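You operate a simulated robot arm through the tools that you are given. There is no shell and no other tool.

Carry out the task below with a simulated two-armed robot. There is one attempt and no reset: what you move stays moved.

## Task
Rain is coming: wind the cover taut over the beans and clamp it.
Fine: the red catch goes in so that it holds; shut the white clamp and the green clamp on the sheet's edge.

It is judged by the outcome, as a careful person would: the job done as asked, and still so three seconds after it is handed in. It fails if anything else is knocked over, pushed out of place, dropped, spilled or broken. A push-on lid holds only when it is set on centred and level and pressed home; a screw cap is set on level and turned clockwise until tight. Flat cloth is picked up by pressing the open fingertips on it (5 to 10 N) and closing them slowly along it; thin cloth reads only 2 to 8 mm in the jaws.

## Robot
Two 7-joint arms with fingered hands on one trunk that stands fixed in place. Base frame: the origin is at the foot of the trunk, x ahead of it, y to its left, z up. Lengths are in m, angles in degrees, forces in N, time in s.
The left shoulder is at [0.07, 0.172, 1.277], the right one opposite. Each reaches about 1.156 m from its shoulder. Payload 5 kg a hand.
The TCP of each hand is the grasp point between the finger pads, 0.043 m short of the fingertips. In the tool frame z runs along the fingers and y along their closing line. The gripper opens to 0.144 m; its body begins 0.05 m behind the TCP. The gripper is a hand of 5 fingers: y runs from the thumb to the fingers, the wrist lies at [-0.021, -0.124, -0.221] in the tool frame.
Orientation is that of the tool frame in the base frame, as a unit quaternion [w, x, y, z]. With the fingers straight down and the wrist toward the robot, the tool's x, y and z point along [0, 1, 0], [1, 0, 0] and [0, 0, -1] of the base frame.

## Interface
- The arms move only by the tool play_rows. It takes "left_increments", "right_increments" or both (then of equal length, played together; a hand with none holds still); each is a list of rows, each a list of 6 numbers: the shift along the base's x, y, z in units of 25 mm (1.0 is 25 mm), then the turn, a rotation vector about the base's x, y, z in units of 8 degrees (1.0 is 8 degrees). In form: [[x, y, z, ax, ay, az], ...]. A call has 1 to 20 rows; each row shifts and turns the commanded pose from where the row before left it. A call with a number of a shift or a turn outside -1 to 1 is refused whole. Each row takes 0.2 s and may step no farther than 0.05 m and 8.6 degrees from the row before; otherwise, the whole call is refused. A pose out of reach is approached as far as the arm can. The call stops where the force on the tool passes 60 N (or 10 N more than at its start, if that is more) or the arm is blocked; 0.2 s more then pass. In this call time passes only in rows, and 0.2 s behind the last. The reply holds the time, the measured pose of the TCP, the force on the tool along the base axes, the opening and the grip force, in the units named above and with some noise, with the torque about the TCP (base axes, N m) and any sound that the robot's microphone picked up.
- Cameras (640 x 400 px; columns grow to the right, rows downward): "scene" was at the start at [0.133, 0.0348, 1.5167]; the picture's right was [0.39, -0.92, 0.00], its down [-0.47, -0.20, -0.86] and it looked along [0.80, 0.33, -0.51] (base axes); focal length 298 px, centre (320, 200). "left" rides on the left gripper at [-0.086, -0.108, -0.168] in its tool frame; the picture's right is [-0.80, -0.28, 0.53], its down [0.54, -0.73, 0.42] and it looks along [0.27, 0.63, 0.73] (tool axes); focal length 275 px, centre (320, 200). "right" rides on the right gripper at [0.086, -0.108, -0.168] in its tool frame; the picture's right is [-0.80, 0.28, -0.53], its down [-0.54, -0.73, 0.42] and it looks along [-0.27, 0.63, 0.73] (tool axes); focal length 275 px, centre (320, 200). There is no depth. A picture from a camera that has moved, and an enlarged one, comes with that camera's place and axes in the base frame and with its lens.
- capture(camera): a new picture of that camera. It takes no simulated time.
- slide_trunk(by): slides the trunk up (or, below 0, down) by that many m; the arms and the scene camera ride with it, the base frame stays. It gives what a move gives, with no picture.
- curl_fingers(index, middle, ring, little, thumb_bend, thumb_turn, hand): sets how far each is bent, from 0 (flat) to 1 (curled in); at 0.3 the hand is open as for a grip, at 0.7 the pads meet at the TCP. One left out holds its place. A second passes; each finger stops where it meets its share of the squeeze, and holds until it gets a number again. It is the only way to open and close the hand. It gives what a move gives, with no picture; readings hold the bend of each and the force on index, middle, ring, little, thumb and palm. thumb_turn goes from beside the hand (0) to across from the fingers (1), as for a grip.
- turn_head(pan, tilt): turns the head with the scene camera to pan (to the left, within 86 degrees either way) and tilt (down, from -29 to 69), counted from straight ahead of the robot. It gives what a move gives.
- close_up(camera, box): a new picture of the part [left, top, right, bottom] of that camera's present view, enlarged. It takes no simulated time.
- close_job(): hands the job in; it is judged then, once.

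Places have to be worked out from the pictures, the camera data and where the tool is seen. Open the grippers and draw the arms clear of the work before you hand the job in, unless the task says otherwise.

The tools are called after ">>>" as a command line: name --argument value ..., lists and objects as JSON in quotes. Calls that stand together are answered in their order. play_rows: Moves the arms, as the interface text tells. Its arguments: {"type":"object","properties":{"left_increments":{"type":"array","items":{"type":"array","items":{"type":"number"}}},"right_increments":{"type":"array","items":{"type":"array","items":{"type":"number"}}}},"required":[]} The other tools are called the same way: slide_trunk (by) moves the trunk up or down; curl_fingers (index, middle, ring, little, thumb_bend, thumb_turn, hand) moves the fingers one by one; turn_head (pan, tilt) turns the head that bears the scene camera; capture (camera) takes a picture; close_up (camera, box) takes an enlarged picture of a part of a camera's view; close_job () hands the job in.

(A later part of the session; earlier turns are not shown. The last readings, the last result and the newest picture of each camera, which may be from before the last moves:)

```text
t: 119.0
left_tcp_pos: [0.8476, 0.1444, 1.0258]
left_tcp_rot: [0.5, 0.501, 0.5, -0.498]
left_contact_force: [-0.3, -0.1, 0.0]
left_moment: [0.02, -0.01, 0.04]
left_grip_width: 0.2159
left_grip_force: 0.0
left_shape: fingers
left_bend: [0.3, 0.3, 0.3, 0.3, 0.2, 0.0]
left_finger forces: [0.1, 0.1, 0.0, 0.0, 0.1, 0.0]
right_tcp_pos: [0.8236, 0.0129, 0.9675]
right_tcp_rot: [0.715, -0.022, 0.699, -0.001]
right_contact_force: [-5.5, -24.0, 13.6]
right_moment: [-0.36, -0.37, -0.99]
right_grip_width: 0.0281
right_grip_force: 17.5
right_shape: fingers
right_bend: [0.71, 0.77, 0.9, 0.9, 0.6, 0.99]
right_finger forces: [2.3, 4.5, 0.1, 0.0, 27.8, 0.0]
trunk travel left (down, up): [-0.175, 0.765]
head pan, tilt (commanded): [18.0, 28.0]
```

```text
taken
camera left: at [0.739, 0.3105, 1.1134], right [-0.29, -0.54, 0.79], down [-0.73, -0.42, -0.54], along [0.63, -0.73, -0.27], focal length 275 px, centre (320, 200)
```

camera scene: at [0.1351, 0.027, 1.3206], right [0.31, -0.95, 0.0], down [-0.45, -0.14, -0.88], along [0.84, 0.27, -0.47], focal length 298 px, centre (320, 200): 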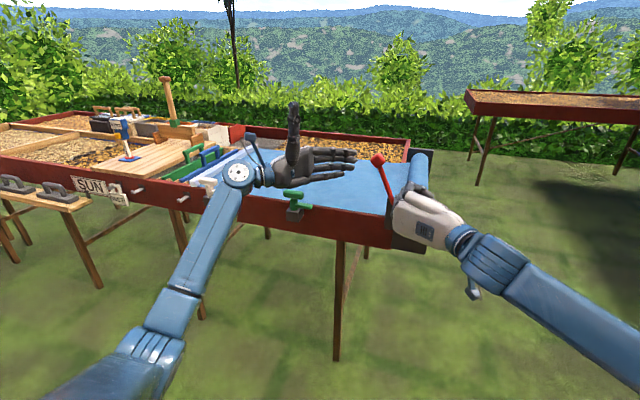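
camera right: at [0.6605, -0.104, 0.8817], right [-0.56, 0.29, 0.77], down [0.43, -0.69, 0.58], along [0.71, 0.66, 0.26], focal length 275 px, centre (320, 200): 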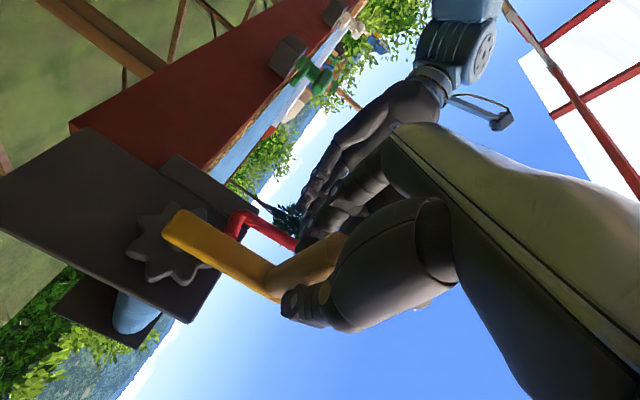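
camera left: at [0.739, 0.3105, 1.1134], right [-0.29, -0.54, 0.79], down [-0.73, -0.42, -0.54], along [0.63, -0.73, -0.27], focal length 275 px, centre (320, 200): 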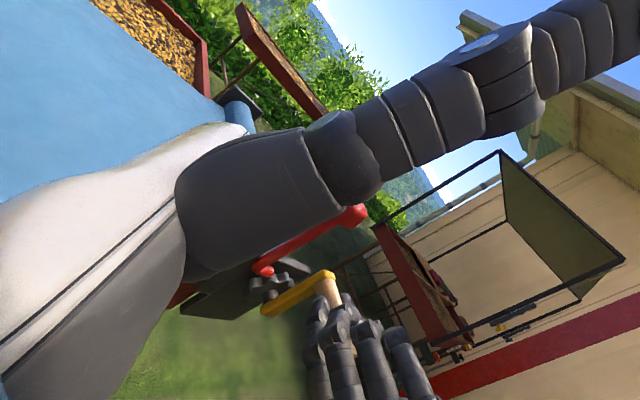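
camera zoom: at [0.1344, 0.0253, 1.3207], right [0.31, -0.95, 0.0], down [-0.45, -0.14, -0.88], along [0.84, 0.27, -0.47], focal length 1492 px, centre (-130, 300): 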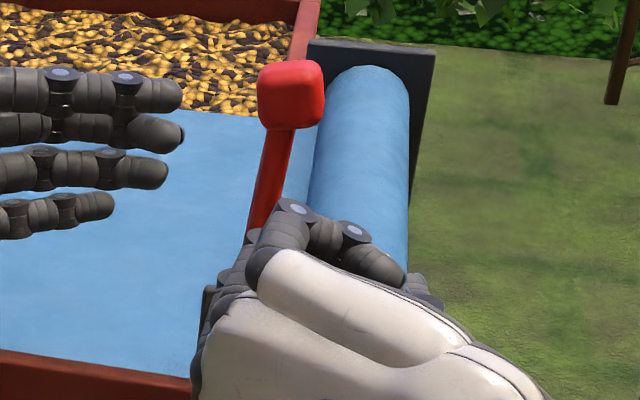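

Now I push along this line, nearer the robot.

>>> play_rows --left_increments '[[0, -0.6, 0, 0, 0, 0], [0, -0.5, 0, 0, 0, 0], [0, -0.4, 0, 0, 0, 0], [0, -0.4, 0, 0, 0, 0], [0, -0.4, 0, 0, 0, 0]]'

>>> close_up --camera "scene" --box '[380, 140, 440, 220]'

>>> close_up --camera "right" --box '[100, 170, 340, 330]'

```text
t: 120.2
left_tcp_pos: [0.8502, 0.0848, 1.0286]
left_tcp_rot: [0.499, 0.501, 0.501, -0.499]
left_contact_force: [0.2, -0.9, -0.5]
left_moment: [0.01, 0.02, 0.01]
left_grip_width: 0.2159
left_grip_force: 0.1
left_shape: fingers
left_bend: [0.3, 0.3, 0.3, 0.3, 0.2, 0.0]
left_finger forces: [0.0, 0.1, 0.0, 0.0, 0.0, 0.0]
right_tcp_pos: [0.8238, 0.0117, 0.9684]
right_tcp_rot: [0.715, -0.023, 0.698, 0.0]
right_contact_force: [-5.3, -24.8, 13.9]
right_moment: [-0.37, -0.38, -1.0]
right_grip_width: 0.0285
right_grip_force: 17.5
right_shape: fingers
right_bend: [0.71, 0.77, 0.9, 0.9, 0.6, 0.99]
right_finger forces: [2.2, 4.4, 0.0, 0.0, 28.2, 0.1]
trunk travel left (down, up): [-0.175, 0.765]
head pan, tilt (commanded): [18.0, 28.0]
```

```text
5.00 times, centred on (410, 180) of scene
camera zoom: at [0.1344, 0.0251, 1.3207], right [0.31, -0.95, 0.0], down [-0.45, -0.14, -0.88], along [0.84, 0.27, -0.47], focal length 1492 px, centre (-130, 300)
```

zoom: 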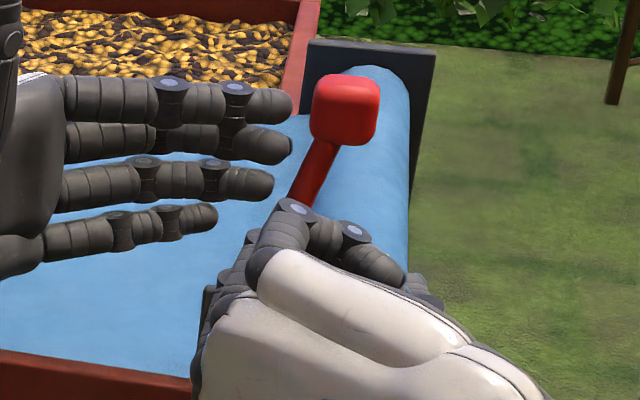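

```text
2.50 times, centred on (220, 250) of right
camera zoom: at [0.6607, -0.1039, 0.8815], right [-0.56, 0.29, 0.77], down [0.43, -0.69, 0.58], along [0.71, 0.66, 0.26], focal length 688 px, centre (570, 75)
```

zoom: 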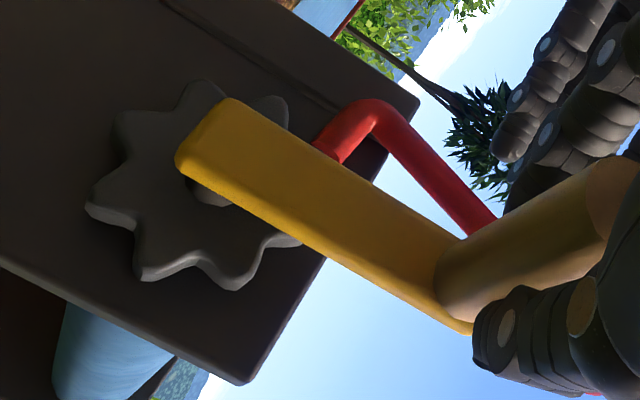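

The knob snapped ahead to its seated position by itself, with no finger contact. I withdraw the left hand without touching it again and check that it stays.

>>> play_rows --left_increments '[[0, 0.5, 0, 0, 0, 0], [0, 0.8, 0, 0, 0, 0], [0, 0.8, 0.1, 0, 0, 0], [-0.2, 0.8, 0.2, 0, 0, 0], [-0.3, 0.8, 0.3, 0, 0, 0], [-0.3, 0.8, 0.3, 0, 0, 0], [-0.3, 0.8, 0.3, 0, 0, 0]]'

>>> close_up --camera "scene" --box '[380, 140, 440, 220]'

>>> close_up --camera "left" --box '[180, 180, 420, 360]'

>>> close_up --camera "right" --box '[100, 170, 340, 330]'

```text
t: 121.8
left_tcp_pos: [0.8228, 0.217, 1.0579]
left_tcp_rot: [0.5, 0.501, 0.5, -0.5]
left_contact_force: [-0.2, -0.2, 0.5]
left_moment: [-0.01, 0.06, 0.02]
left_grip_width: 0.2159
left_grip_force: 0.0
left_shape: fingers
left_bend: [0.3, 0.3, 0.3, 0.3, 0.2, 0.0]
left_finger forces: [0.0, 0.1, 0.0, 0.0, 0.0, 0.0]
right_tcp_pos: [0.824, 0.0124, 0.9675]
right_tcp_rot: [0.715, -0.022, 0.698, -0.002]
right_contact_force: [-4.1, -23.9, 13.9]
right_moment: [-0.39, -0.39, -0.95]
right_grip_width: 0.0286
right_grip_force: 17.3
right_shape: fingers
right_bend: [0.71, 0.77, 0.9, 0.9, 0.6, 0.99]
right_finger forces: [2.4, 4.6, 0.0, 0.0, 27.7, 0.0]
trunk travel left (down, up): [-0.175, 0.765]
head pan, tilt (commanded): [18.0, 28.0]
```

```text
5.00 times, centred on (410, 180) of scene
camera zoom: at [0.1344, 0.0256, 1.3207], right [0.31, -0.95, 0.0], down [-0.45, -0.14, -0.88], along [0.84, 0.27, -0.47], focal length 1492 px, centre (-130, 300)
```

zoom: 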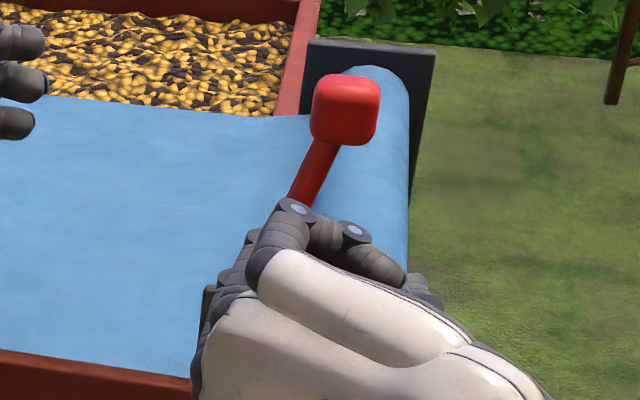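

```text
2.22 times, centred on (300, 270) of left
camera zoom: at [0.7135, 0.3842, 1.1444], right [-0.29, -0.54, 0.79], down [-0.73, -0.42, -0.54], along [0.63, -0.73, -0.27], focal length 612 px, centre (364, 44)
```

zoom: 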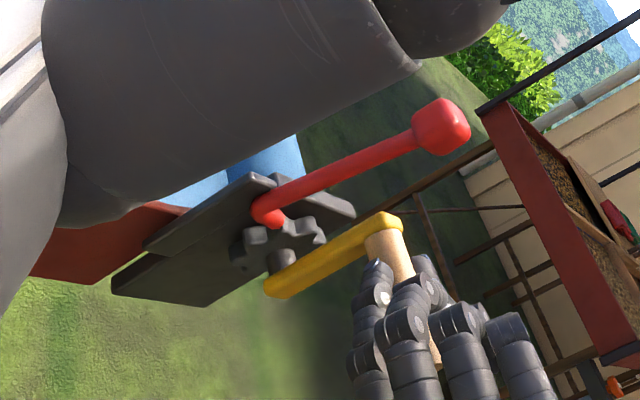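

```text
2.50 times, centred on (220, 250) of right
camera zoom: at [0.6606, -0.1039, 0.8815], right [-0.56, 0.29, 0.77], down [0.43, -0.69, 0.58], along [0.71, 0.66, 0.26], focal length 688 px, centre (570, 75)
```

zoom: 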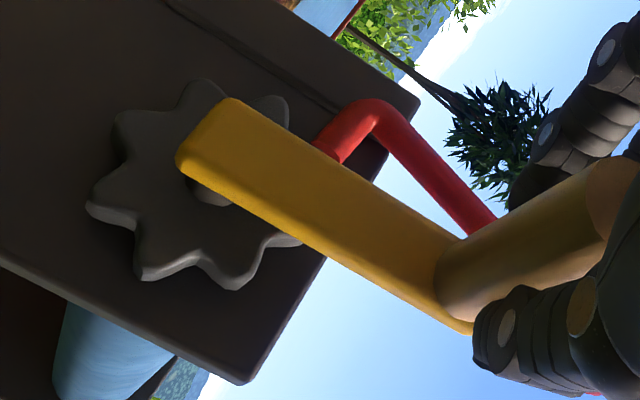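

The catch stays seated with its tooth in the gap. Now I ease the right hand's push to confirm the catch carries the crank.

>>> play_rows --right_increments '[[0, -0.3, 0.0, 0, 0, 0], [0, -0.25, 0.0, 0, 0, 0]]'

>>> close_up --camera "right" --box '[100, 170, 340, 330]'

>>> close_up --camera "scene" --box '[180, 140, 280, 220]'

```text
t: 122.4
left_tcp_pos: [0.8234, 0.219, 1.0572]
left_tcp_rot: [0.5, 0.501, 0.5, -0.5]
left_contact_force: [0.1, 0.0, 0.9]
left_moment: [0.01, 0.0, 0.01]
left_grip_width: 0.2163
left_grip_force: 0.0
left_shape: fingers
left_bend: [0.3, 0.3, 0.3, 0.3, 0.2, 0.0]
left_finger forces: [0.0, 0.1, 0.0, 0.0, 0.0, 0.0]
right_tcp_pos: [0.823, 0.0013, 0.9669]
right_tcp_rot: [0.715, -0.024, 0.698, 0.001]
right_contact_force: [3.5, -1.5, 16.8]
right_moment: [-0.18, -0.42, 0.16]
right_grip_width: 0.0279
right_grip_force: 17.0
right_shape: fingers
right_bend: [0.71, 0.77, 0.9, 0.9, 0.62, 0.99]
right_finger forces: [11.9, 3.5, 0.1, 0.1, 18.3, 0.0]
trunk travel left (down, up): [-0.175, 0.765]
head pan, tilt (commanded): [18.0, 28.0]
```

```text
2.50 times, centred on (220, 250) of right
camera zoom: at [0.6609, -0.115, 0.8816], right [-0.56, 0.29, 0.77], down [0.43, -0.69, 0.58], along [0.7, 0.66, 0.26], focal length 688 px, centre (570, 75)
```

zoom: 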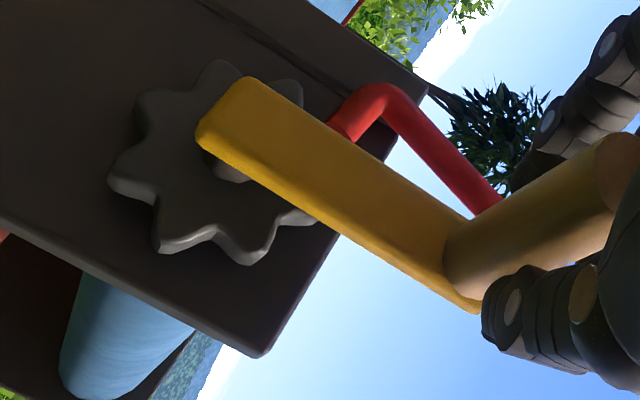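

```text
5.00 times, centred on (230, 180) of scene
camera zoom: at [0.1352, 0.0285, 1.3206], right [0.31, -0.95, 0.0], down [-0.45, -0.15, -0.88], along [0.84, 0.27, -0.47], focal length 1492 px, centre (770, 300)
```

zoom: 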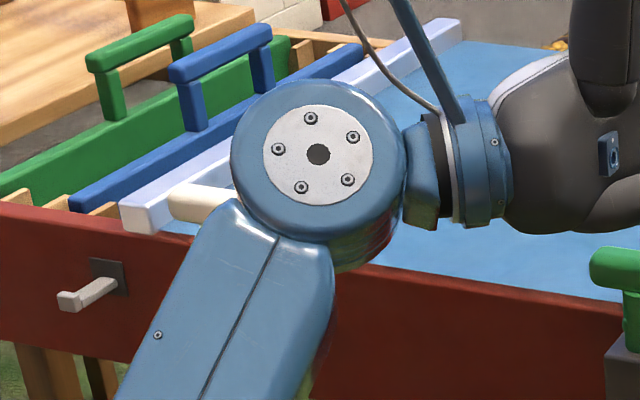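

Tangential load has gone to about zero. I pull back a touch more to feel whether the pawl stops the crank from unwinding.

>>> play_rows --right_increments '[[0, -0.3, 0.0, 0, 0, 0], [0, -0.2, 0.0, 0, 0, 0]]'

>>> close_up --camera "right" --box '[100, 170, 340, 330]'

>>> close_up --camera "left" --box '[240, 210, 400, 320]'

```text
t: 123.0
left_tcp_pos: [0.8231, 0.2187, 1.0569]
left_tcp_rot: [0.501, 0.501, 0.499, -0.5]
left_contact_force: [0.0, 0.4, -0.7]
left_moment: [0.0, 0.01, 0.01]
left_grip_width: 0.216
left_grip_force: 0.2
left_shape: fingers
left_bend: [0.3, 0.3, 0.3, 0.3, 0.2, 0.0]
left_finger forces: [0.0, 0.0, 0.1, 0.0, 0.0, 0.0]
right_tcp_pos: [0.824, -0.0115, 0.9674]
right_tcp_rot: [0.715, -0.024, 0.698, -0.001]
right_contact_force: [-0.2, -1.9, 14.6]
right_moment: [-0.02, -0.43, 0.06]
right_grip_width: 0.0278
right_grip_force: 16.1
right_shape: fingers
right_bend: [0.71, 0.77, 0.9, 0.9, 0.63, 0.99]
right_finger forces: [12.9, 1.8, 0.1, 0.1, 17.8, 0.0]
trunk travel left (down, up): [-0.175, 0.765]
head pan, tilt (commanded): [18.0, 28.0]
```

```text
2.50 times, centred on (220, 250) of right
camera zoom: at [0.6611, -0.1281, 0.8815], right [-0.56, 0.29, 0.77], down [0.43, -0.69, 0.58], along [0.7, 0.66, 0.26], focal length 688 px, centre (570, 75)
```

zoom: 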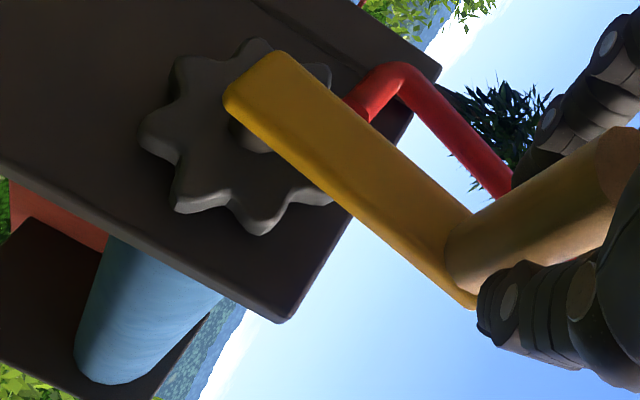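

```text
3.64 times, centred on (320, 265) of left
camera zoom: at [0.7136, 0.3865, 1.1435], right [-0.28, -0.53, 0.8], down [-0.72, -0.42, -0.54], along [0.63, -0.73, -0.27], focal length 1001 px, centre (320, -36)
```

zoom: 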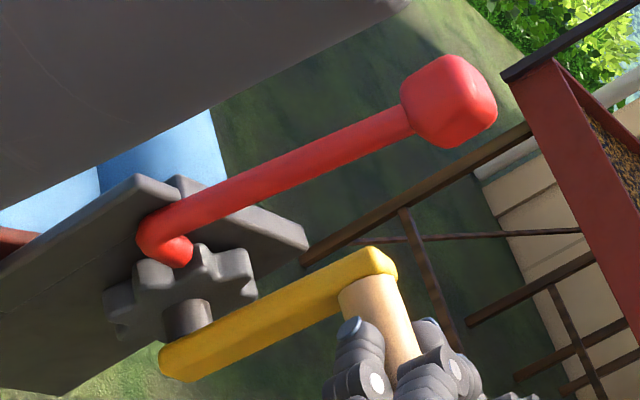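

The crank gave back about 15° freely, and now the ratchet tooth looks right against the pawl. I pull slightly more to feel for the stop.

>>> play_rows --right_increments '[[0, -0.25, 0.0, 0, 0, 0], [0, -0.2, -0.05, 0, 0, 0]]'

>>> close_up --camera "left" --box '[240, 210, 400, 320]'

>>> close_up --camera "scene" --box '[380, 140, 440, 220]'

```text
t: 123.6
left_tcp_pos: [0.822, 0.2193, 1.0584]
left_tcp_rot: [0.501, 0.5, 0.5, -0.499]
left_contact_force: [0.0, 0.3, 0.1]
left_moment: [-0.02, 0.01, 0.01]
left_grip_width: 0.2159
left_grip_force: 0.1
left_shape: fingers
left_bend: [0.3, 0.3, 0.3, 0.3, 0.2, 0.0]
left_finger forces: [0.1, 0.0, 0.1, 0.0, 0.0, 0.1]
right_tcp_pos: [0.8251, -0.0237, 0.9663]
right_tcp_rot: [0.715, -0.023, 0.699, -0.001]
right_contact_force: [-3.0, -2.9, 13.8]
right_moment: [0.01, -0.38, 0.01]
right_grip_width: 0.028
right_grip_force: 16.3
right_shape: fingers
right_bend: [0.71, 0.77, 0.9, 0.9, 0.63, 0.98]
right_finger forces: [14.0, 0.9, 0.1, 0.0, 17.9, 0.1]
trunk travel left (down, up): [-0.175, 0.765]
head pan, tilt (commanded): [18.0, 28.0]
```

```text
3.64 times, centred on (320, 265) of left
camera zoom: at [0.7134, 0.3865, 1.1435], right [-0.28, -0.53, 0.8], down [-0.73, -0.42, -0.54], along [0.63, -0.73, -0.27], focal length 1001 px, centre (320, -36)
```

zoom: 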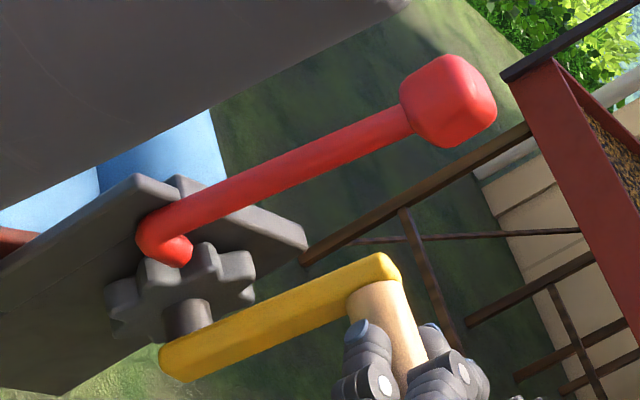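

```text
5.00 times, centred on (410, 180) of scene
camera zoom: at [0.1346, 0.0279, 1.3206], right [0.31, -0.95, 0.0], down [-0.45, -0.14, -0.88], along [0.84, 0.27, -0.47], focal length 1492 px, centre (-130, 300)
```

zoom: 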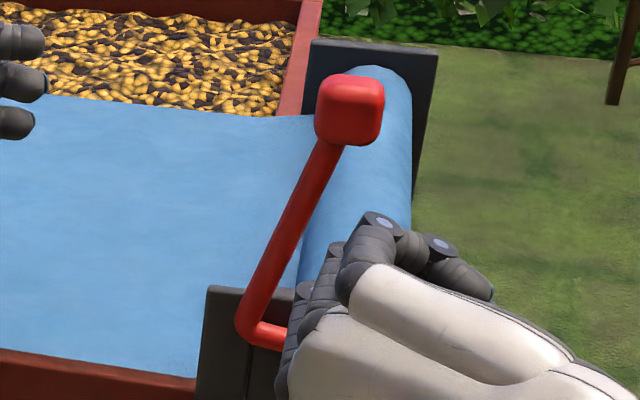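

The crank still turns back freely even with the lever at this angle, so the catch isn't truly holding yet. I'll look very closely at the tooth and ratchet.

>>> close_up --camera "left" --box '[260, 240, 320, 300]'

>>> close_up --camera "right" --box '[150, 160, 290, 280]'

>>> close_up --camera "scene" --box '[380, 185, 430, 225]'

```text
6.67 times, centred on (290, 270) of left
camera zoom: at [0.7134, 0.3865, 1.1435], right [-0.28, -0.53, 0.8], down [-0.73, -0.42, -0.54], along [0.63, -0.73, -0.27], focal length 1835 px, centre (520, -267)
```

zoom: 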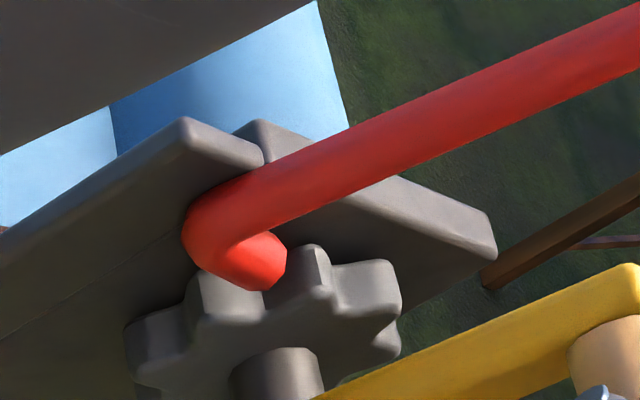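

```text
3.33 times, centred on (220, 220) of right
camera zoom: at [0.6617, -0.1397, 0.8799], right [-0.56, 0.29, 0.77], down [0.43, -0.69, 0.58], along [0.71, 0.66, 0.26], focal length 918 px, centre (653, 133)
```

zoom: 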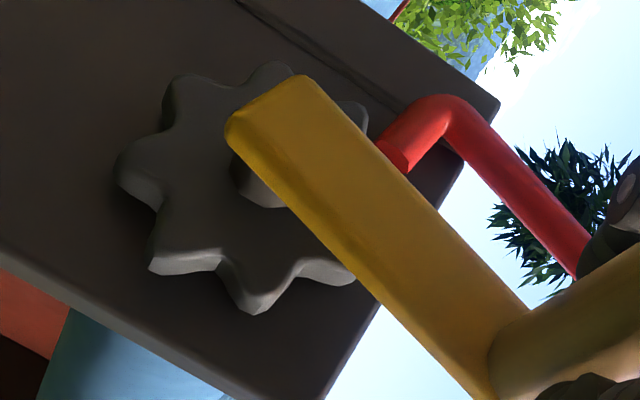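

```text
10.00 times, centred on (405, 205) of scene
camera zoom: at [0.1346, 0.0279, 1.3206], right [0.31, -0.95, 0.0], down [-0.45, -0.14, -0.88], along [0.84, 0.27, -0.47], focal length 2983 px, centre (-530, 150)
```

zoom: 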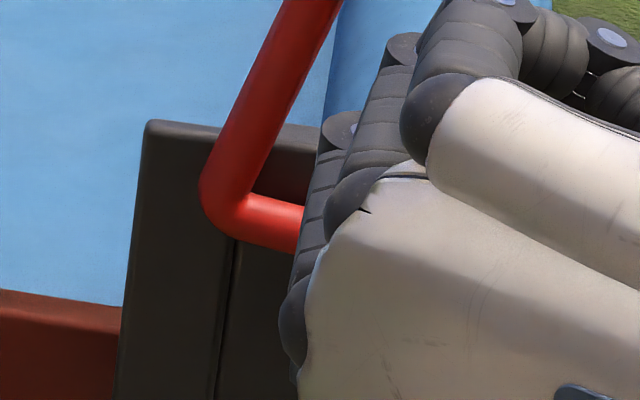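

The pawl tip lies between two ratchet teeth, with the rear tooth now right against it. I pull back a little more to see if the force rises (i.e. it holds).

>>> play_rows --right_increments '[[0, -0.2, -0.05, 0, 0, 0], [0, -0.2, -0.08, 0, 0, 0]]'

>>> close_up --camera "left" --box '[260, 240, 320, 300]'

>>> close_up --camera "right" --box '[150, 160, 290, 280]'

```text
t: 124.2
left_tcp_pos: [0.8226, 0.2224, 1.058]
left_tcp_rot: [0.502, 0.499, 0.499, -0.5]
left_contact_force: [0.6, -0.1, -0.2]
left_moment: [0.0, 0.01, 0.01]
left_grip_width: 0.2161
left_grip_force: 0.0
left_shape: fingers
left_bend: [0.3, 0.3, 0.3, 0.3, 0.2, 0.0]
left_finger forces: [0.0, 0.0, 0.1, 0.0, 0.0, 0.0]
right_tcp_pos: [0.8235, -0.0298, 0.9647]
right_tcp_rot: [0.716, -0.024, 0.697, 0.0]
right_contact_force: [3.4, 11.2, 25.3]
right_moment: [0.14, -0.66, 0.5]
right_grip_width: 0.0283
right_grip_force: 18.4
right_shape: fingers
right_bend: [0.62, 0.77, 0.9, 0.9, 0.65, 0.99]
right_finger forces: [16.9, 7.1, 0.0, 0.0, 12.1, 0.0]
trunk travel left (down, up): [-0.175, 0.765]
head pan, tilt (commanded): [18.0, 28.0]
```

```text
6.67 times, centred on (290, 270) of left
camera zoom: at [0.7127, 0.3886, 1.1437], right [-0.28, -0.53, 0.8], down [-0.72, -0.42, -0.54], along [0.63, -0.73, -0.27], focal length 1835 px, centre (520, -267)
```

zoom: 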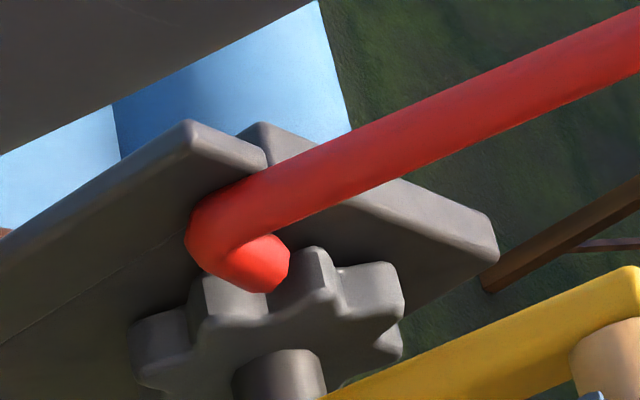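

```text
3.33 times, centred on (220, 220) of right
camera zoom: at [0.661, -0.1466, 0.8777], right [-0.57, 0.29, 0.77], down [0.43, -0.69, 0.58], along [0.7, 0.66, 0.26], focal length 918 px, centre (653, 133)
```

zoom: 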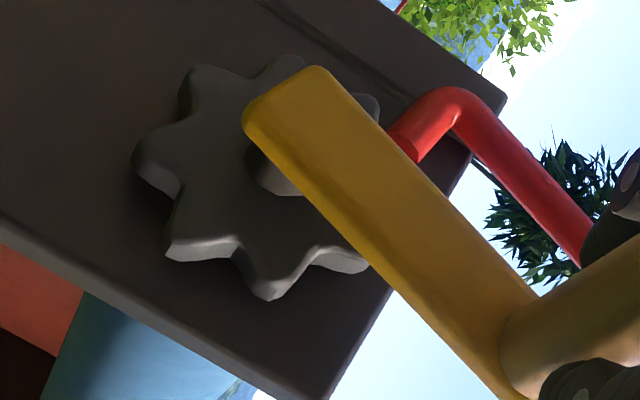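

Now there's clear resistance (11 N the other way): the pawl does stop the crank from unwinding, with some play within one ratchet notch. I wind back up to the taut stop and leave it there with the catch in.

>>> play_rows --right_increments '[[0, 0.45, 0.08, 0, 0, 0], [0, 0.45, 0.08, 0, 0, 0], [0, 0.45, 0.0, 0, 0, 0], [0, 0.3, 0, 0, 0, 0], [0, 0.2, 0, 0, 0, 0]]'

>>> close_up --camera "left" --box '[240, 210, 400, 320]'

>>> close_up --camera "scene" --box '[380, 140, 440, 220]'

```text
t: 125.4
left_tcp_pos: [0.8211, 0.2167, 1.0592]
left_tcp_rot: [0.5, 0.501, 0.501, -0.499]
left_contact_force: [-1.3, 0.5, -0.2]
left_moment: [-0.01, 0.01, 0.02]
left_grip_width: 0.2159
left_grip_force: 0.0
left_shape: fingers
left_bend: [0.3, 0.3, 0.3, 0.3, 0.2, 0.0]
left_finger forces: [0.0, 0.1, 0.0, 0.1, 0.1, 0.0]
right_tcp_pos: [0.8226, 0.0085, 0.9672]
right_tcp_rot: [0.715, -0.023, 0.698, -0.002]
right_contact_force: [-8.3, -31.5, 15.9]
right_moment: [-0.33, -0.29, -1.24]
right_grip_width: 0.0284
right_grip_force: 21.4
right_shape: fingers
right_bend: [0.71, 0.77, 0.9, 0.9, 0.62, 0.99]
right_finger forces: [3.8, 9.2, 0.1, 0.1, 30.2, 0.0]
trunk travel left (down, up): [-0.175, 0.765]
head pan, tilt (commanded): [18.0, 28.0]
```

```text
3.64 times, centred on (320, 265) of left
camera zoom: at [0.7125, 0.3839, 1.1451], right [-0.29, -0.54, 0.79], down [-0.72, -0.42, -0.55], along [0.63, -0.73, -0.27], focal length 1001 px, centre (320, -36)
```

zoom: 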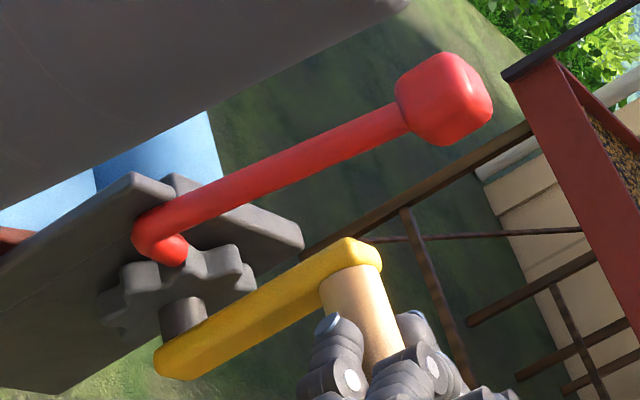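

```text
5.00 times, centred on (410, 180) of scene
camera zoom: at [0.1337, 0.0238, 1.3207], right [0.31, -0.95, 0.0], down [-0.45, -0.14, -0.88], along [0.84, 0.27, -0.47], focal length 1492 px, centre (-130, 300)
```

zoom: 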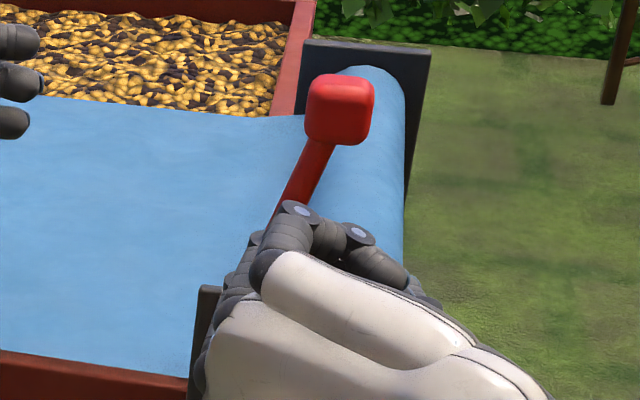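

Taut again with about 31 N, catch in. I relax slightly, open the right hand and draw it straight back off the handle.

>>> play_rows --right_increments '[[0, -0.2, 0, 0, 0, 0]]'

>>> curl_fingers --hand "right" --index 0.3 --middle 0.3 --ring 0.3 --little 0.3 --thumb_bend 0.3

>>> close_up --camera "left" --box '[240, 210, 400, 320]'

>>> capture --camera "right"

```text
t: 125.8
left_tcp_pos: [0.8232, 0.2178, 1.0588]
left_tcp_rot: [0.5, 0.501, 0.5, -0.499]
left_contact_force: [0.9, 0.0, -0.3]
left_moment: [0.01, 0.0, 0.01]
left_grip_width: 0.2157
left_grip_force: 0.1
left_shape: fingers
left_bend: [0.3, 0.3, 0.3, 0.3, 0.2, 0.0]
left_finger forces: [0.0, 0.1, 0.0, 0.0, 0.1, 0.0]
right_tcp_pos: [0.8226, 0.0066, 0.9665]
right_tcp_rot: [0.715, -0.023, 0.699, 0.0]
right_contact_force: [-2.2, -19.8, 15.4]
right_moment: [-0.26, -0.34, -0.76]
right_grip_width: 0.0284
right_grip_force: 19.2
right_shape: fingers
right_bend: [0.71, 0.77, 0.9, 0.9, 0.62, 0.99]
right_finger forces: [5.8, 7.8, 0.0, 0.0, 24.2, 0.1]
trunk travel left (down, up): [-0.175, 0.765]
head pan, tilt (commanded): [18.0, 28.0]
```

```text
t: 126.8
left_tcp_pos: [0.8246, 0.2205, 1.0567]
left_tcp_rot: [-0.499, -0.5, -0.5, 0.5]
left_contact_force: [-0.8, 0.5, 0.4]
left_moment: [0.01, -0.01, -0.01]
left_grip_width: 0.216
left_grip_force: 0.0
left_shape: fingers
left_bend: [0.3, 0.3, 0.3, 0.3, 0.2, 0.0]
left_finger forces: [0.0, 0.1, 0.0, 0.0, 0.0, 0.0]
right_tcp_pos: [0.8241, 0.0063, 0.9657]
right_tcp_rot: [0.714, -0.024, 0.7, -0.001]
right_contact_force: [-0.8, -0.5, 0.7]
right_moment: [0.01, 0.01, 0.0]
right_grip_width: 0.1495
right_grip_force: 0.5
right_shape: fingers
right_bend: [0.3, 0.3, 0.3, 0.3, 0.3, 0.97]
right_finger forces: [0.0, 0.0, 0.1, 0.0, 0.2, 0.0]
trunk travel left (down, up): [-0.175, 0.765]
head pan, tilt (commanded): [18.0, 28.0]
```

```text
3.64 times, centred on (320, 265) of left
camera zoom: at [0.7148, 0.3863, 1.1426], right [-0.28, -0.53, 0.8], down [-0.73, -0.42, -0.54], along [0.63, -0.73, -0.27], focal length 1001 px, centre (320, -36)
```

zoom: 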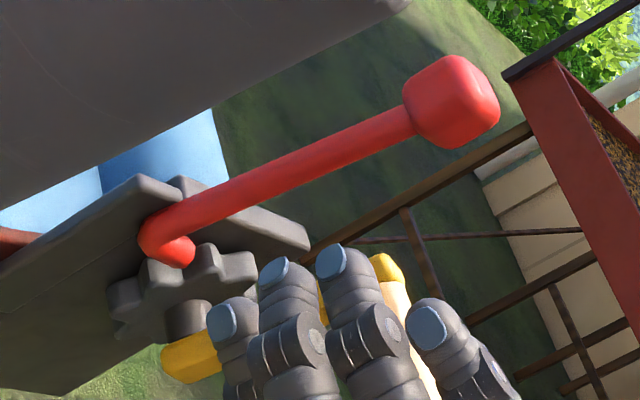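

```text
taken
camera right: at [0.6609, -0.1099, 0.8806], right [-0.56, 0.29, 0.77], down [0.43, -0.69, 0.58], along [0.71, 0.66, 0.26], focal length 275 px, centre (320, 200)
```

right: 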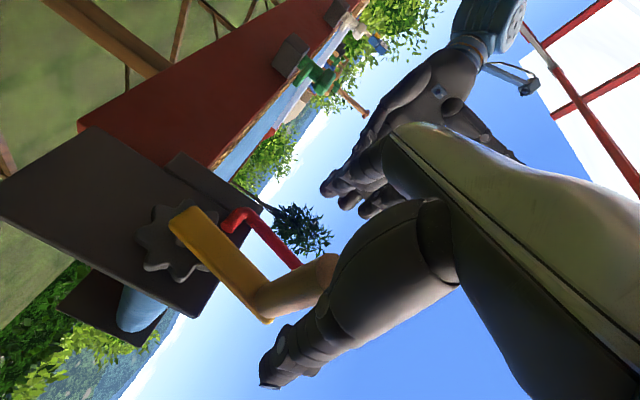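

On release the crank seems to have settled back somewhat toward the pawl. I draw the right hand back off the handle to see clearly.

>>> play_rows --right_increments '[[-0.8, 0, 0, 0, 0, 0], [-0.8, 0, 0, 0, 0, 0], [-0.8, -0.1, 0, 0, 0, 0], [-0.8, -0.2, 0, 0, 0, 0], [-0.8, -0.4, -0.1, 0, 0, 0], [-0.5, -0.8, -0.2, 0, 0, 0], [-0.3, -0.9, -0.2, 0, 0, 0], [0, -0.9, -0.2, 0, 0, 0], [0, -0.9, -0.2, 0, 0, 0]]'

>>> close_up --camera "scene" --box '[370, 130, 450, 230]'

>>> close_up --camera "left" --box '[240, 210, 400, 320]'

>>> capture --camera "right"

```text
t: 128.8
left_tcp_pos: [0.8231, 0.2205, 1.0565]
left_tcp_rot: [0.5, 0.5, 0.5, -0.5]
left_contact_force: [-0.5, 0.0, 0.8]
left_moment: [-0.01, -0.02, 0.01]
left_grip_width: 0.2162
left_grip_force: 0.1
left_shape: fingers
left_bend: [0.3, 0.3, 0.3, 0.3, 0.2, 0.0]
left_finger forces: [0.0, 0.0, 0.0, 0.0, 0.0, 0.0]
right_tcp_pos: [0.7036, -0.0993, 0.9421]
right_tcp_rot: [0.715, -0.023, 0.699, -0.001]
right_contact_force: [-0.5, 0.0, 0.9]
right_moment: [0.02, 0.04, 0.0]
right_grip_width: 0.1496
right_grip_force: 0.1
right_shape: fingers
right_bend: [0.3, 0.3, 0.3, 0.3, 0.3, 0.97]
right_finger forces: [0.1, 0.0, 0.1, 0.0, 0.0, 0.0]
trunk travel left (down, up): [-0.175, 0.765]
head pan, tilt (commanded): [18.0, 28.0]
```

```text
4.00 times, centred on (410, 180) of scene
camera zoom: at [0.136, 0.0272, 1.3205], right [0.31, -0.95, 0.0], down [-0.45, -0.14, -0.88], along [0.84, 0.27, -0.47], focal length 1193 px, centre (-40, 280)
```

zoom: 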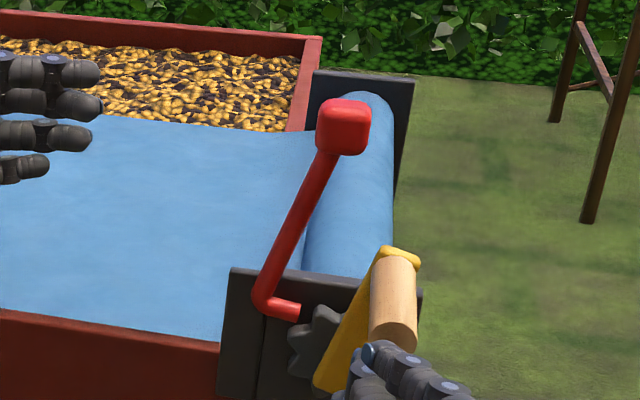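

```text
3.64 times, centred on (320, 265) of left
camera zoom: at [0.7145, 0.3861, 1.143], right [-0.28, -0.53, 0.8], down [-0.73, -0.42, -0.54], along [0.63, -0.73, -0.27], focal length 1001 px, centre (320, -36)
```

zoom: 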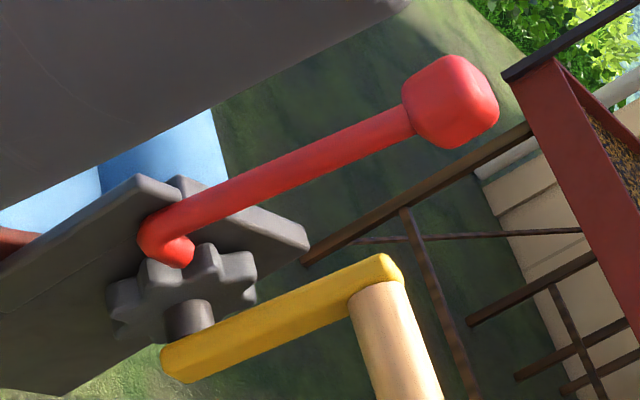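

```text
taken
camera right: at [0.5407, -0.2155, 0.8567], right [-0.56, 0.29, 0.77], down [0.43, -0.69, 0.58], along [0.71, 0.66, 0.26], focal length 275 px, centre (320, 200)
```

right: 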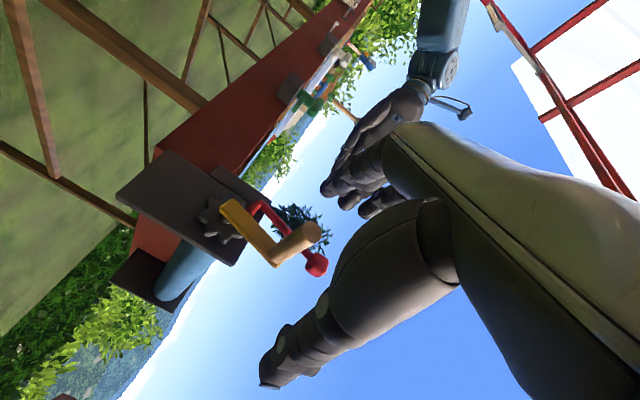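

The crank has settled onto the pawl and the catch holds it there. Next the clamps: I'll lift the left hand away and turn it fingers-down, and look at both clamps.

>>> play_rows --left_increments '[[-0.6, 0.3, 0.3, 0.9375, 0, 0], [-0.6, 0.3, 0.3, 0.9375, 0, 0], [-0.6, 0.3, 0.3, 0.9375, 0, 0], [-0.6, 0.3, 0.3, 0.9375, 0, 0], [-0.6, 0.3, 0.3, 0.9375, 0, 0], [-0.6, 0.3, 0.3, 0.9375, 0, 0], [-0.6, 0.3, 0.3, 0.9375, 0, 0], [-0.6, 0.3, 0.3, 0.9375, 0, 0], [-0.6, 0.3, 0.3, 0.9375, 0, 0], [-0.6, 0.3, 0.3, 0.9375, 0, 0], [-0.6, 0.3, 0.3, 0.9375, 0, 0], [-0.6, 0.3, 0.3, 0.9375, 0, 0]]'

>>> play_rows --right_increments '[[-0.3, -0.9, 0, 0, 0, 0], [-0.3, -0.9, 0, 0, 0, 0], [-0.3, -0.9, 0, 0, 0, 0], [-0.3, -0.9, 0, 0, 0, 0], [0, -0.9, 0, 0, 0, 0], [0, -0.9, 0, 0, 0, 0]]'

>>> turn_head --pan 24 --tilt 30

>>> capture --camera "scene"

>>> capture --camera "left"

```text
t: 131.4
left_tcp_pos: [0.6426, 0.3115, 1.1492]
left_tcp_rot: [-0.002, 0.707, 0.707, 0.001]
left_contact_force: [-0.5, 0.0, -0.2]
left_moment: [0.02, -0.04, 0.0]
left_grip_width: 0.2159
left_grip_force: 0.0
left_shape: fingers
left_bend: [0.3, 0.3, 0.3, 0.3, 0.2, 0.0]
left_finger forces: [0.0, 0.0, 0.0, 0.0, 0.0, 0.1]
right_tcp_pos: [0.7036, -0.1003, 0.943]
right_tcp_rot: [0.715, -0.024, 0.699, -0.001]
right_contact_force: [0.6, -0.4, 0.1]
right_moment: [0.0, -0.02, 0.01]
right_grip_width: 0.1498
right_grip_force: 0.0
right_shape: fingers
right_bend: [0.3, 0.3, 0.3, 0.3, 0.3, 0.97]
right_finger forces: [0.0, 0.0, 0.0, 0.1, 0.0, 0.0]
trunk travel left (down, up): [-0.175, 0.765]
head pan, tilt (commanded): [18.0, 28.0]
```

```text
t: 132.8
left_tcp_pos: [0.644, 0.3125, 1.1486]
left_tcp_rot: [0.0, 0.707, 0.707, 0.0]
left_contact_force: [-0.6, -0.3, 0.7]
left_moment: [0.01, -0.01, -0.02]
left_grip_width: 0.216
left_grip_force: 0.0
left_shape: fingers
left_bend: [0.3, 0.3, 0.3, 0.3, 0.2, 0.0]
left_finger forces: [0.0, 0.0, 0.1, 0.0, 0.0, 0.0]
right_tcp_pos: [0.6731, -0.2347, 0.9402]
right_tcp_rot: [0.714, -0.024, 0.7, -0.001]
right_contact_force: [-1.3, -0.3, 1.0]
right_moment: [0.02, 0.02, 0.03]
right_grip_width: 0.1495
right_grip_force: 0.1
right_shape: fingers
right_bend: [0.3, 0.3, 0.3, 0.3, 0.3, 0.97]
right_finger forces: [0.1, 0.0, 0.0, 0.0, 0.1, 0.0]
trunk travel left (down, up): [-0.175, 0.765]
head pan, tilt (commanded): [18.0, 28.0]
```

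```text
t: 133.4
left_tcp_pos: [0.6427, 0.3121, 1.1489]
left_tcp_rot: [0.0, 0.707, 0.707, 0.0]
left_contact_force: [0.2, -0.9, 0.0]
left_moment: [0.02, 0.03, -0.01]
left_grip_width: 0.2163
left_grip_force: 0.0
left_shape: fingers
left_bend: [0.3, 0.3, 0.3, 0.3, 0.2, 0.0]
left_finger forces: [0.0, 0.0, 0.0, 0.0, 0.1, 0.0]
right_tcp_pos: [0.6743, -0.2345, 0.9411]
right_tcp_rot: [0.715, -0.024, 0.699, -0.001]
right_contact_force: [0.4, -0.6, -0.5]
right_moment: [0.03, 0.02, -0.02]
right_grip_width: 0.1496
right_grip_force: 0.0
right_shape: fingers
right_bend: [0.3, 0.3, 0.3, 0.3, 0.3, 0.97]
right_finger forces: [0.0, 0.0, 0.1, 0.1, 0.1, 0.0]
trunk travel left (down, up): [-0.175, 0.765]
head pan, tilt (commanded): [24.0, 30.0]
```

```text
taken
camera scene: at [0.1323, 0.0365, 1.3172], right [0.41, -0.91, 0.0], down [-0.46, -0.2, -0.87], along [0.79, 0.35, -0.5], focal length 298 px, centre (320, 200)
```

scene: 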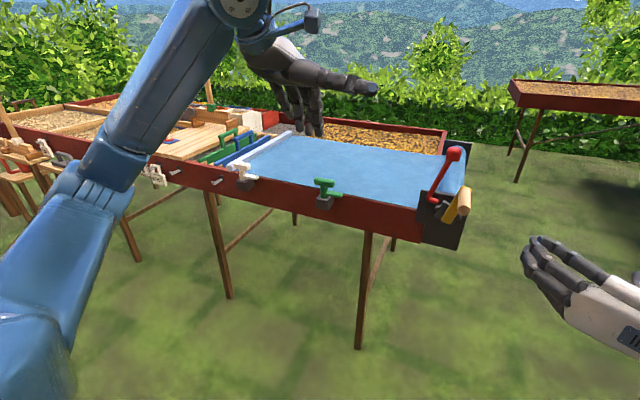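

```text
taken
camera left: at [0.5347, 0.2253, 1.3152], right [-0.28, -0.8, -0.53], down [-0.73, 0.54, -0.42], along [0.63, 0.27, -0.73], focal length 275 px, centre (320, 200)
```

left: 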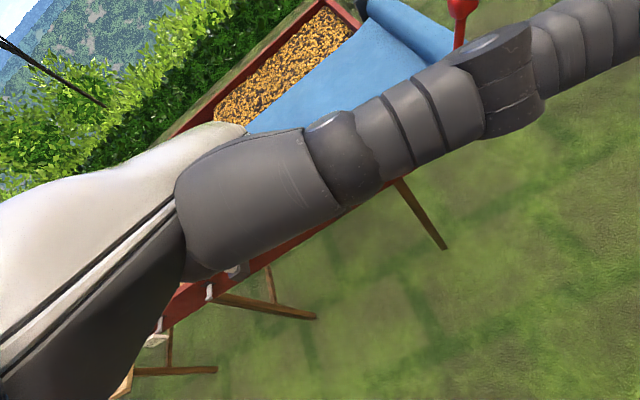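

Clear view now. I zoom in on the bar end, both clamps and the catch.

>>> close_up --camera "scene" --box '[180, 120, 350, 220]'

>>> close_up --camera "scene" --box '[400, 130, 490, 250]'

>>> close_up --camera "scene" --box '[215, 150, 275, 210]'

>>> close_up --camera "scene" --box '[300, 165, 360, 225]'

```text
3.76 times, centred on (265, 170) of scene
camera zoom: at [0.1323, 0.0365, 1.3172], right [0.41, -0.91, 0.0], down [-0.46, -0.2, -0.87], along [0.79, 0.35, -0.5], focal length 1123 px, centre (527, 313)
```

zoom: 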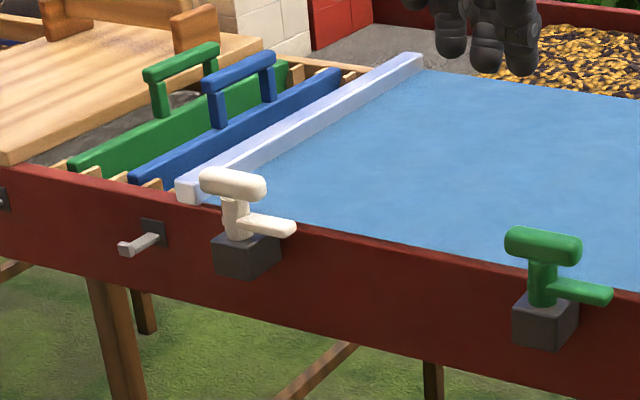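

```text
3.33 times, centred on (445, 190) of scene
camera zoom: at [0.1323, 0.0365, 1.3172], right [0.41, -0.91, 0.0], down [-0.46, -0.2, -0.87], along [0.79, 0.35, -0.5], focal length 994 px, centre (-97, 233)
```

zoom: 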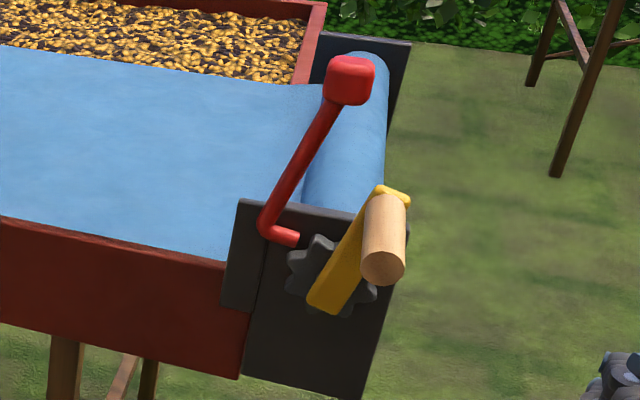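

```text
6.67 times, centred on (245, 180) of scene
camera zoom: at [0.1323, 0.0365, 1.3172], right [0.41, -0.91, 0.0], down [-0.46, -0.2, -0.87], along [0.79, 0.35, -0.5], focal length 1989 px, centre (820, 333)
```

zoom: 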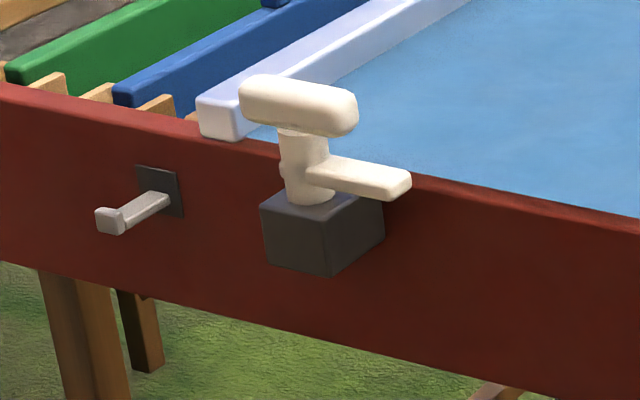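

```text
6.67 times, centred on (330, 195) of scene
camera zoom: at [0.1323, 0.0365, 1.3172], right [0.41, -0.91, 0.0], down [-0.46, -0.2, -0.87], along [0.79, 0.35, -0.5], focal length 1989 px, centre (253, 233)
```

zoom: 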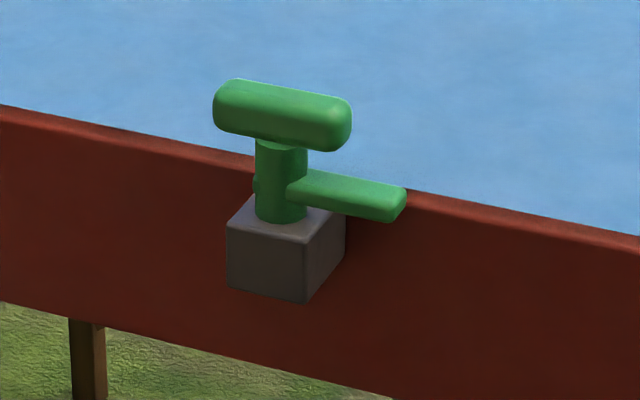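

The catch is in and the bar sits on the left divider with all beans covered. Each clamp turns on a vertical post: the green T-handle is centred near (0.916, 0.369, 0.894) with its jaw pointing right. I set the left hand to an open jaw and bring it above the green T.

>>> curl_fingers --hand "left" --index 0.3 --middle 0.3 --ring 0.3 --little 0.3 --thumb_bend 0.3 --thumb_turn 0.98

>>> play_rows --left_increments '[[0.9, 0.2, -0.2, 0, 0, 0], [0.9, 0.2, -0.2, 0, 0, 0], [0.9, 0.2, -0.2, 0, 0, 0], [0.9, 0.2, -0.2, 0, 0, 0], [0.9, 0.2, -0.2, 0, 0, 0], [0.9, 0.2, -0.3, 0, 0, 0], [0.9, 0.2, -0.3, 0, 0, 0], [0.9, 0.2, -0.4, 0, 0, 0], [0.9, 0.2, -0.5, 0, 0, 0], [0.9, 0.2, -0.5, 0, 0, 0], [0.9, 0.2, -0.5, 0, 0, 0], [0.9, 0.1, -0.5, 0, 0, 0]]'

>>> capture --camera "scene"

>>> close_up --camera "scene" --box '[260, 100, 420, 230]'

>>> capture --camera "left"

```text
t: 134.4
left_tcp_pos: [0.6437, 0.3122, 1.1481]
left_tcp_rot: [0.0, 0.707, 0.707, 0.0]
left_contact_force: [-0.1, 0.7, 0.0]
left_moment: [0.0, -0.04, 0.01]
left_grip_width: 0.1503
left_grip_force: 0.1
left_shape: fingers
left_bend: [0.3, 0.3, 0.3, 0.3, 0.3, 0.96]
left_finger forces: [0.1, 0.1, 0.0, 0.1, 0.1, 0.1]
right_tcp_pos: [0.6729, -0.2344, 0.9413]
right_tcp_rot: [0.714, -0.023, 0.699, -0.001]
right_contact_force: [-0.2, -0.1, -0.4]
right_moment: [0.02, 0.02, 0.01]
right_grip_width: 0.1497
right_grip_force: 0.0
right_shape: fingers
right_bend: [0.3, 0.3, 0.3, 0.3, 0.3, 0.97]
right_finger forces: [0.0, 0.1, 0.0, 0.0, 0.0, 0.1]
trunk travel left (down, up): [-0.175, 0.765]
head pan, tilt (commanded): [24.0, 30.0]
```

```text
t: 137.0
left_tcp_pos: [0.9147, 0.3675, 1.0471]
left_tcp_rot: [-0.001, 0.707, 0.707, -0.001]
left_contact_force: [0.2, 0.2, 0.4]
left_moment: [0.01, 0.04, -0.02]
left_grip_width: 0.1504
left_grip_force: 0.1
left_shape: fingers
left_bend: [0.3, 0.3, 0.3, 0.3, 0.3, 0.96]
left_finger forces: [0.0, 0.1, 0.0, 0.0, 0.1, 0.0]
right_tcp_pos: [0.675, -0.2351, 0.9403]
right_tcp_rot: [0.715, -0.023, 0.699, -0.001]
right_contact_force: [-0.2, -0.4, -0.4]
right_moment: [0.0, -0.02, 0.02]
right_grip_width: 0.1495
right_grip_force: 0.2
right_shape: fingers
right_bend: [0.3, 0.3, 0.3, 0.3, 0.3, 0.97]
right_finger forces: [0.0, 0.1, 0.0, 0.0, 0.0, 0.1]
trunk travel left (down, up): [-0.175, 0.765]
head pan, tilt (commanded): [24.0, 30.0]
```

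```text
taken
camera scene: at [0.1332, 0.0361, 1.3171], right [0.41, -0.91, 0.0], down [-0.46, -0.2, -0.87], along [0.79, 0.35, -0.5], focal length 298 px, centre (320, 200)
```

scene: 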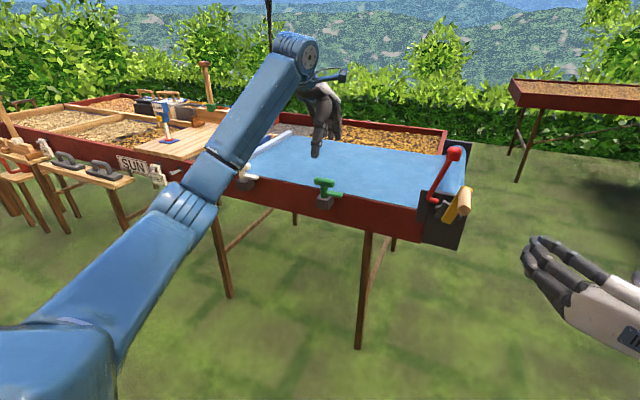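

```text
3.08 times, centred on (340, 165) of scene
camera zoom: at [0.1332, 0.0361, 1.3171], right [0.41, -0.91, 0.0], down [-0.46, -0.2, -0.87], along [0.79, 0.35, -0.5], focal length 918 px, centre (258, 308)
```

zoom: 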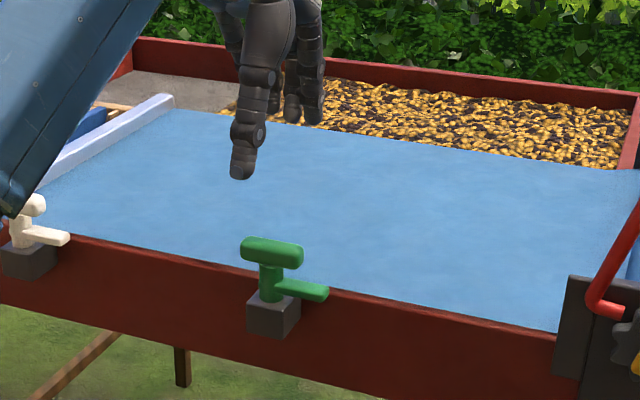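

```text
taken
camera left: at [0.8067, 0.2809, 1.2147], right [-0.29, -0.8, -0.53], down [-0.73, 0.54, -0.42], along [0.63, 0.27, -0.73], focal length 275 px, centre (320, 200)
```

left: 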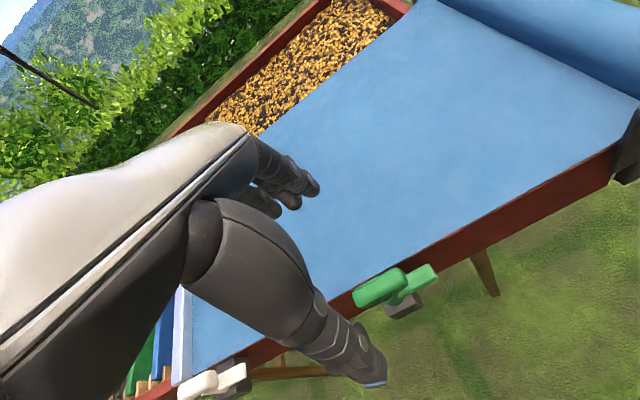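

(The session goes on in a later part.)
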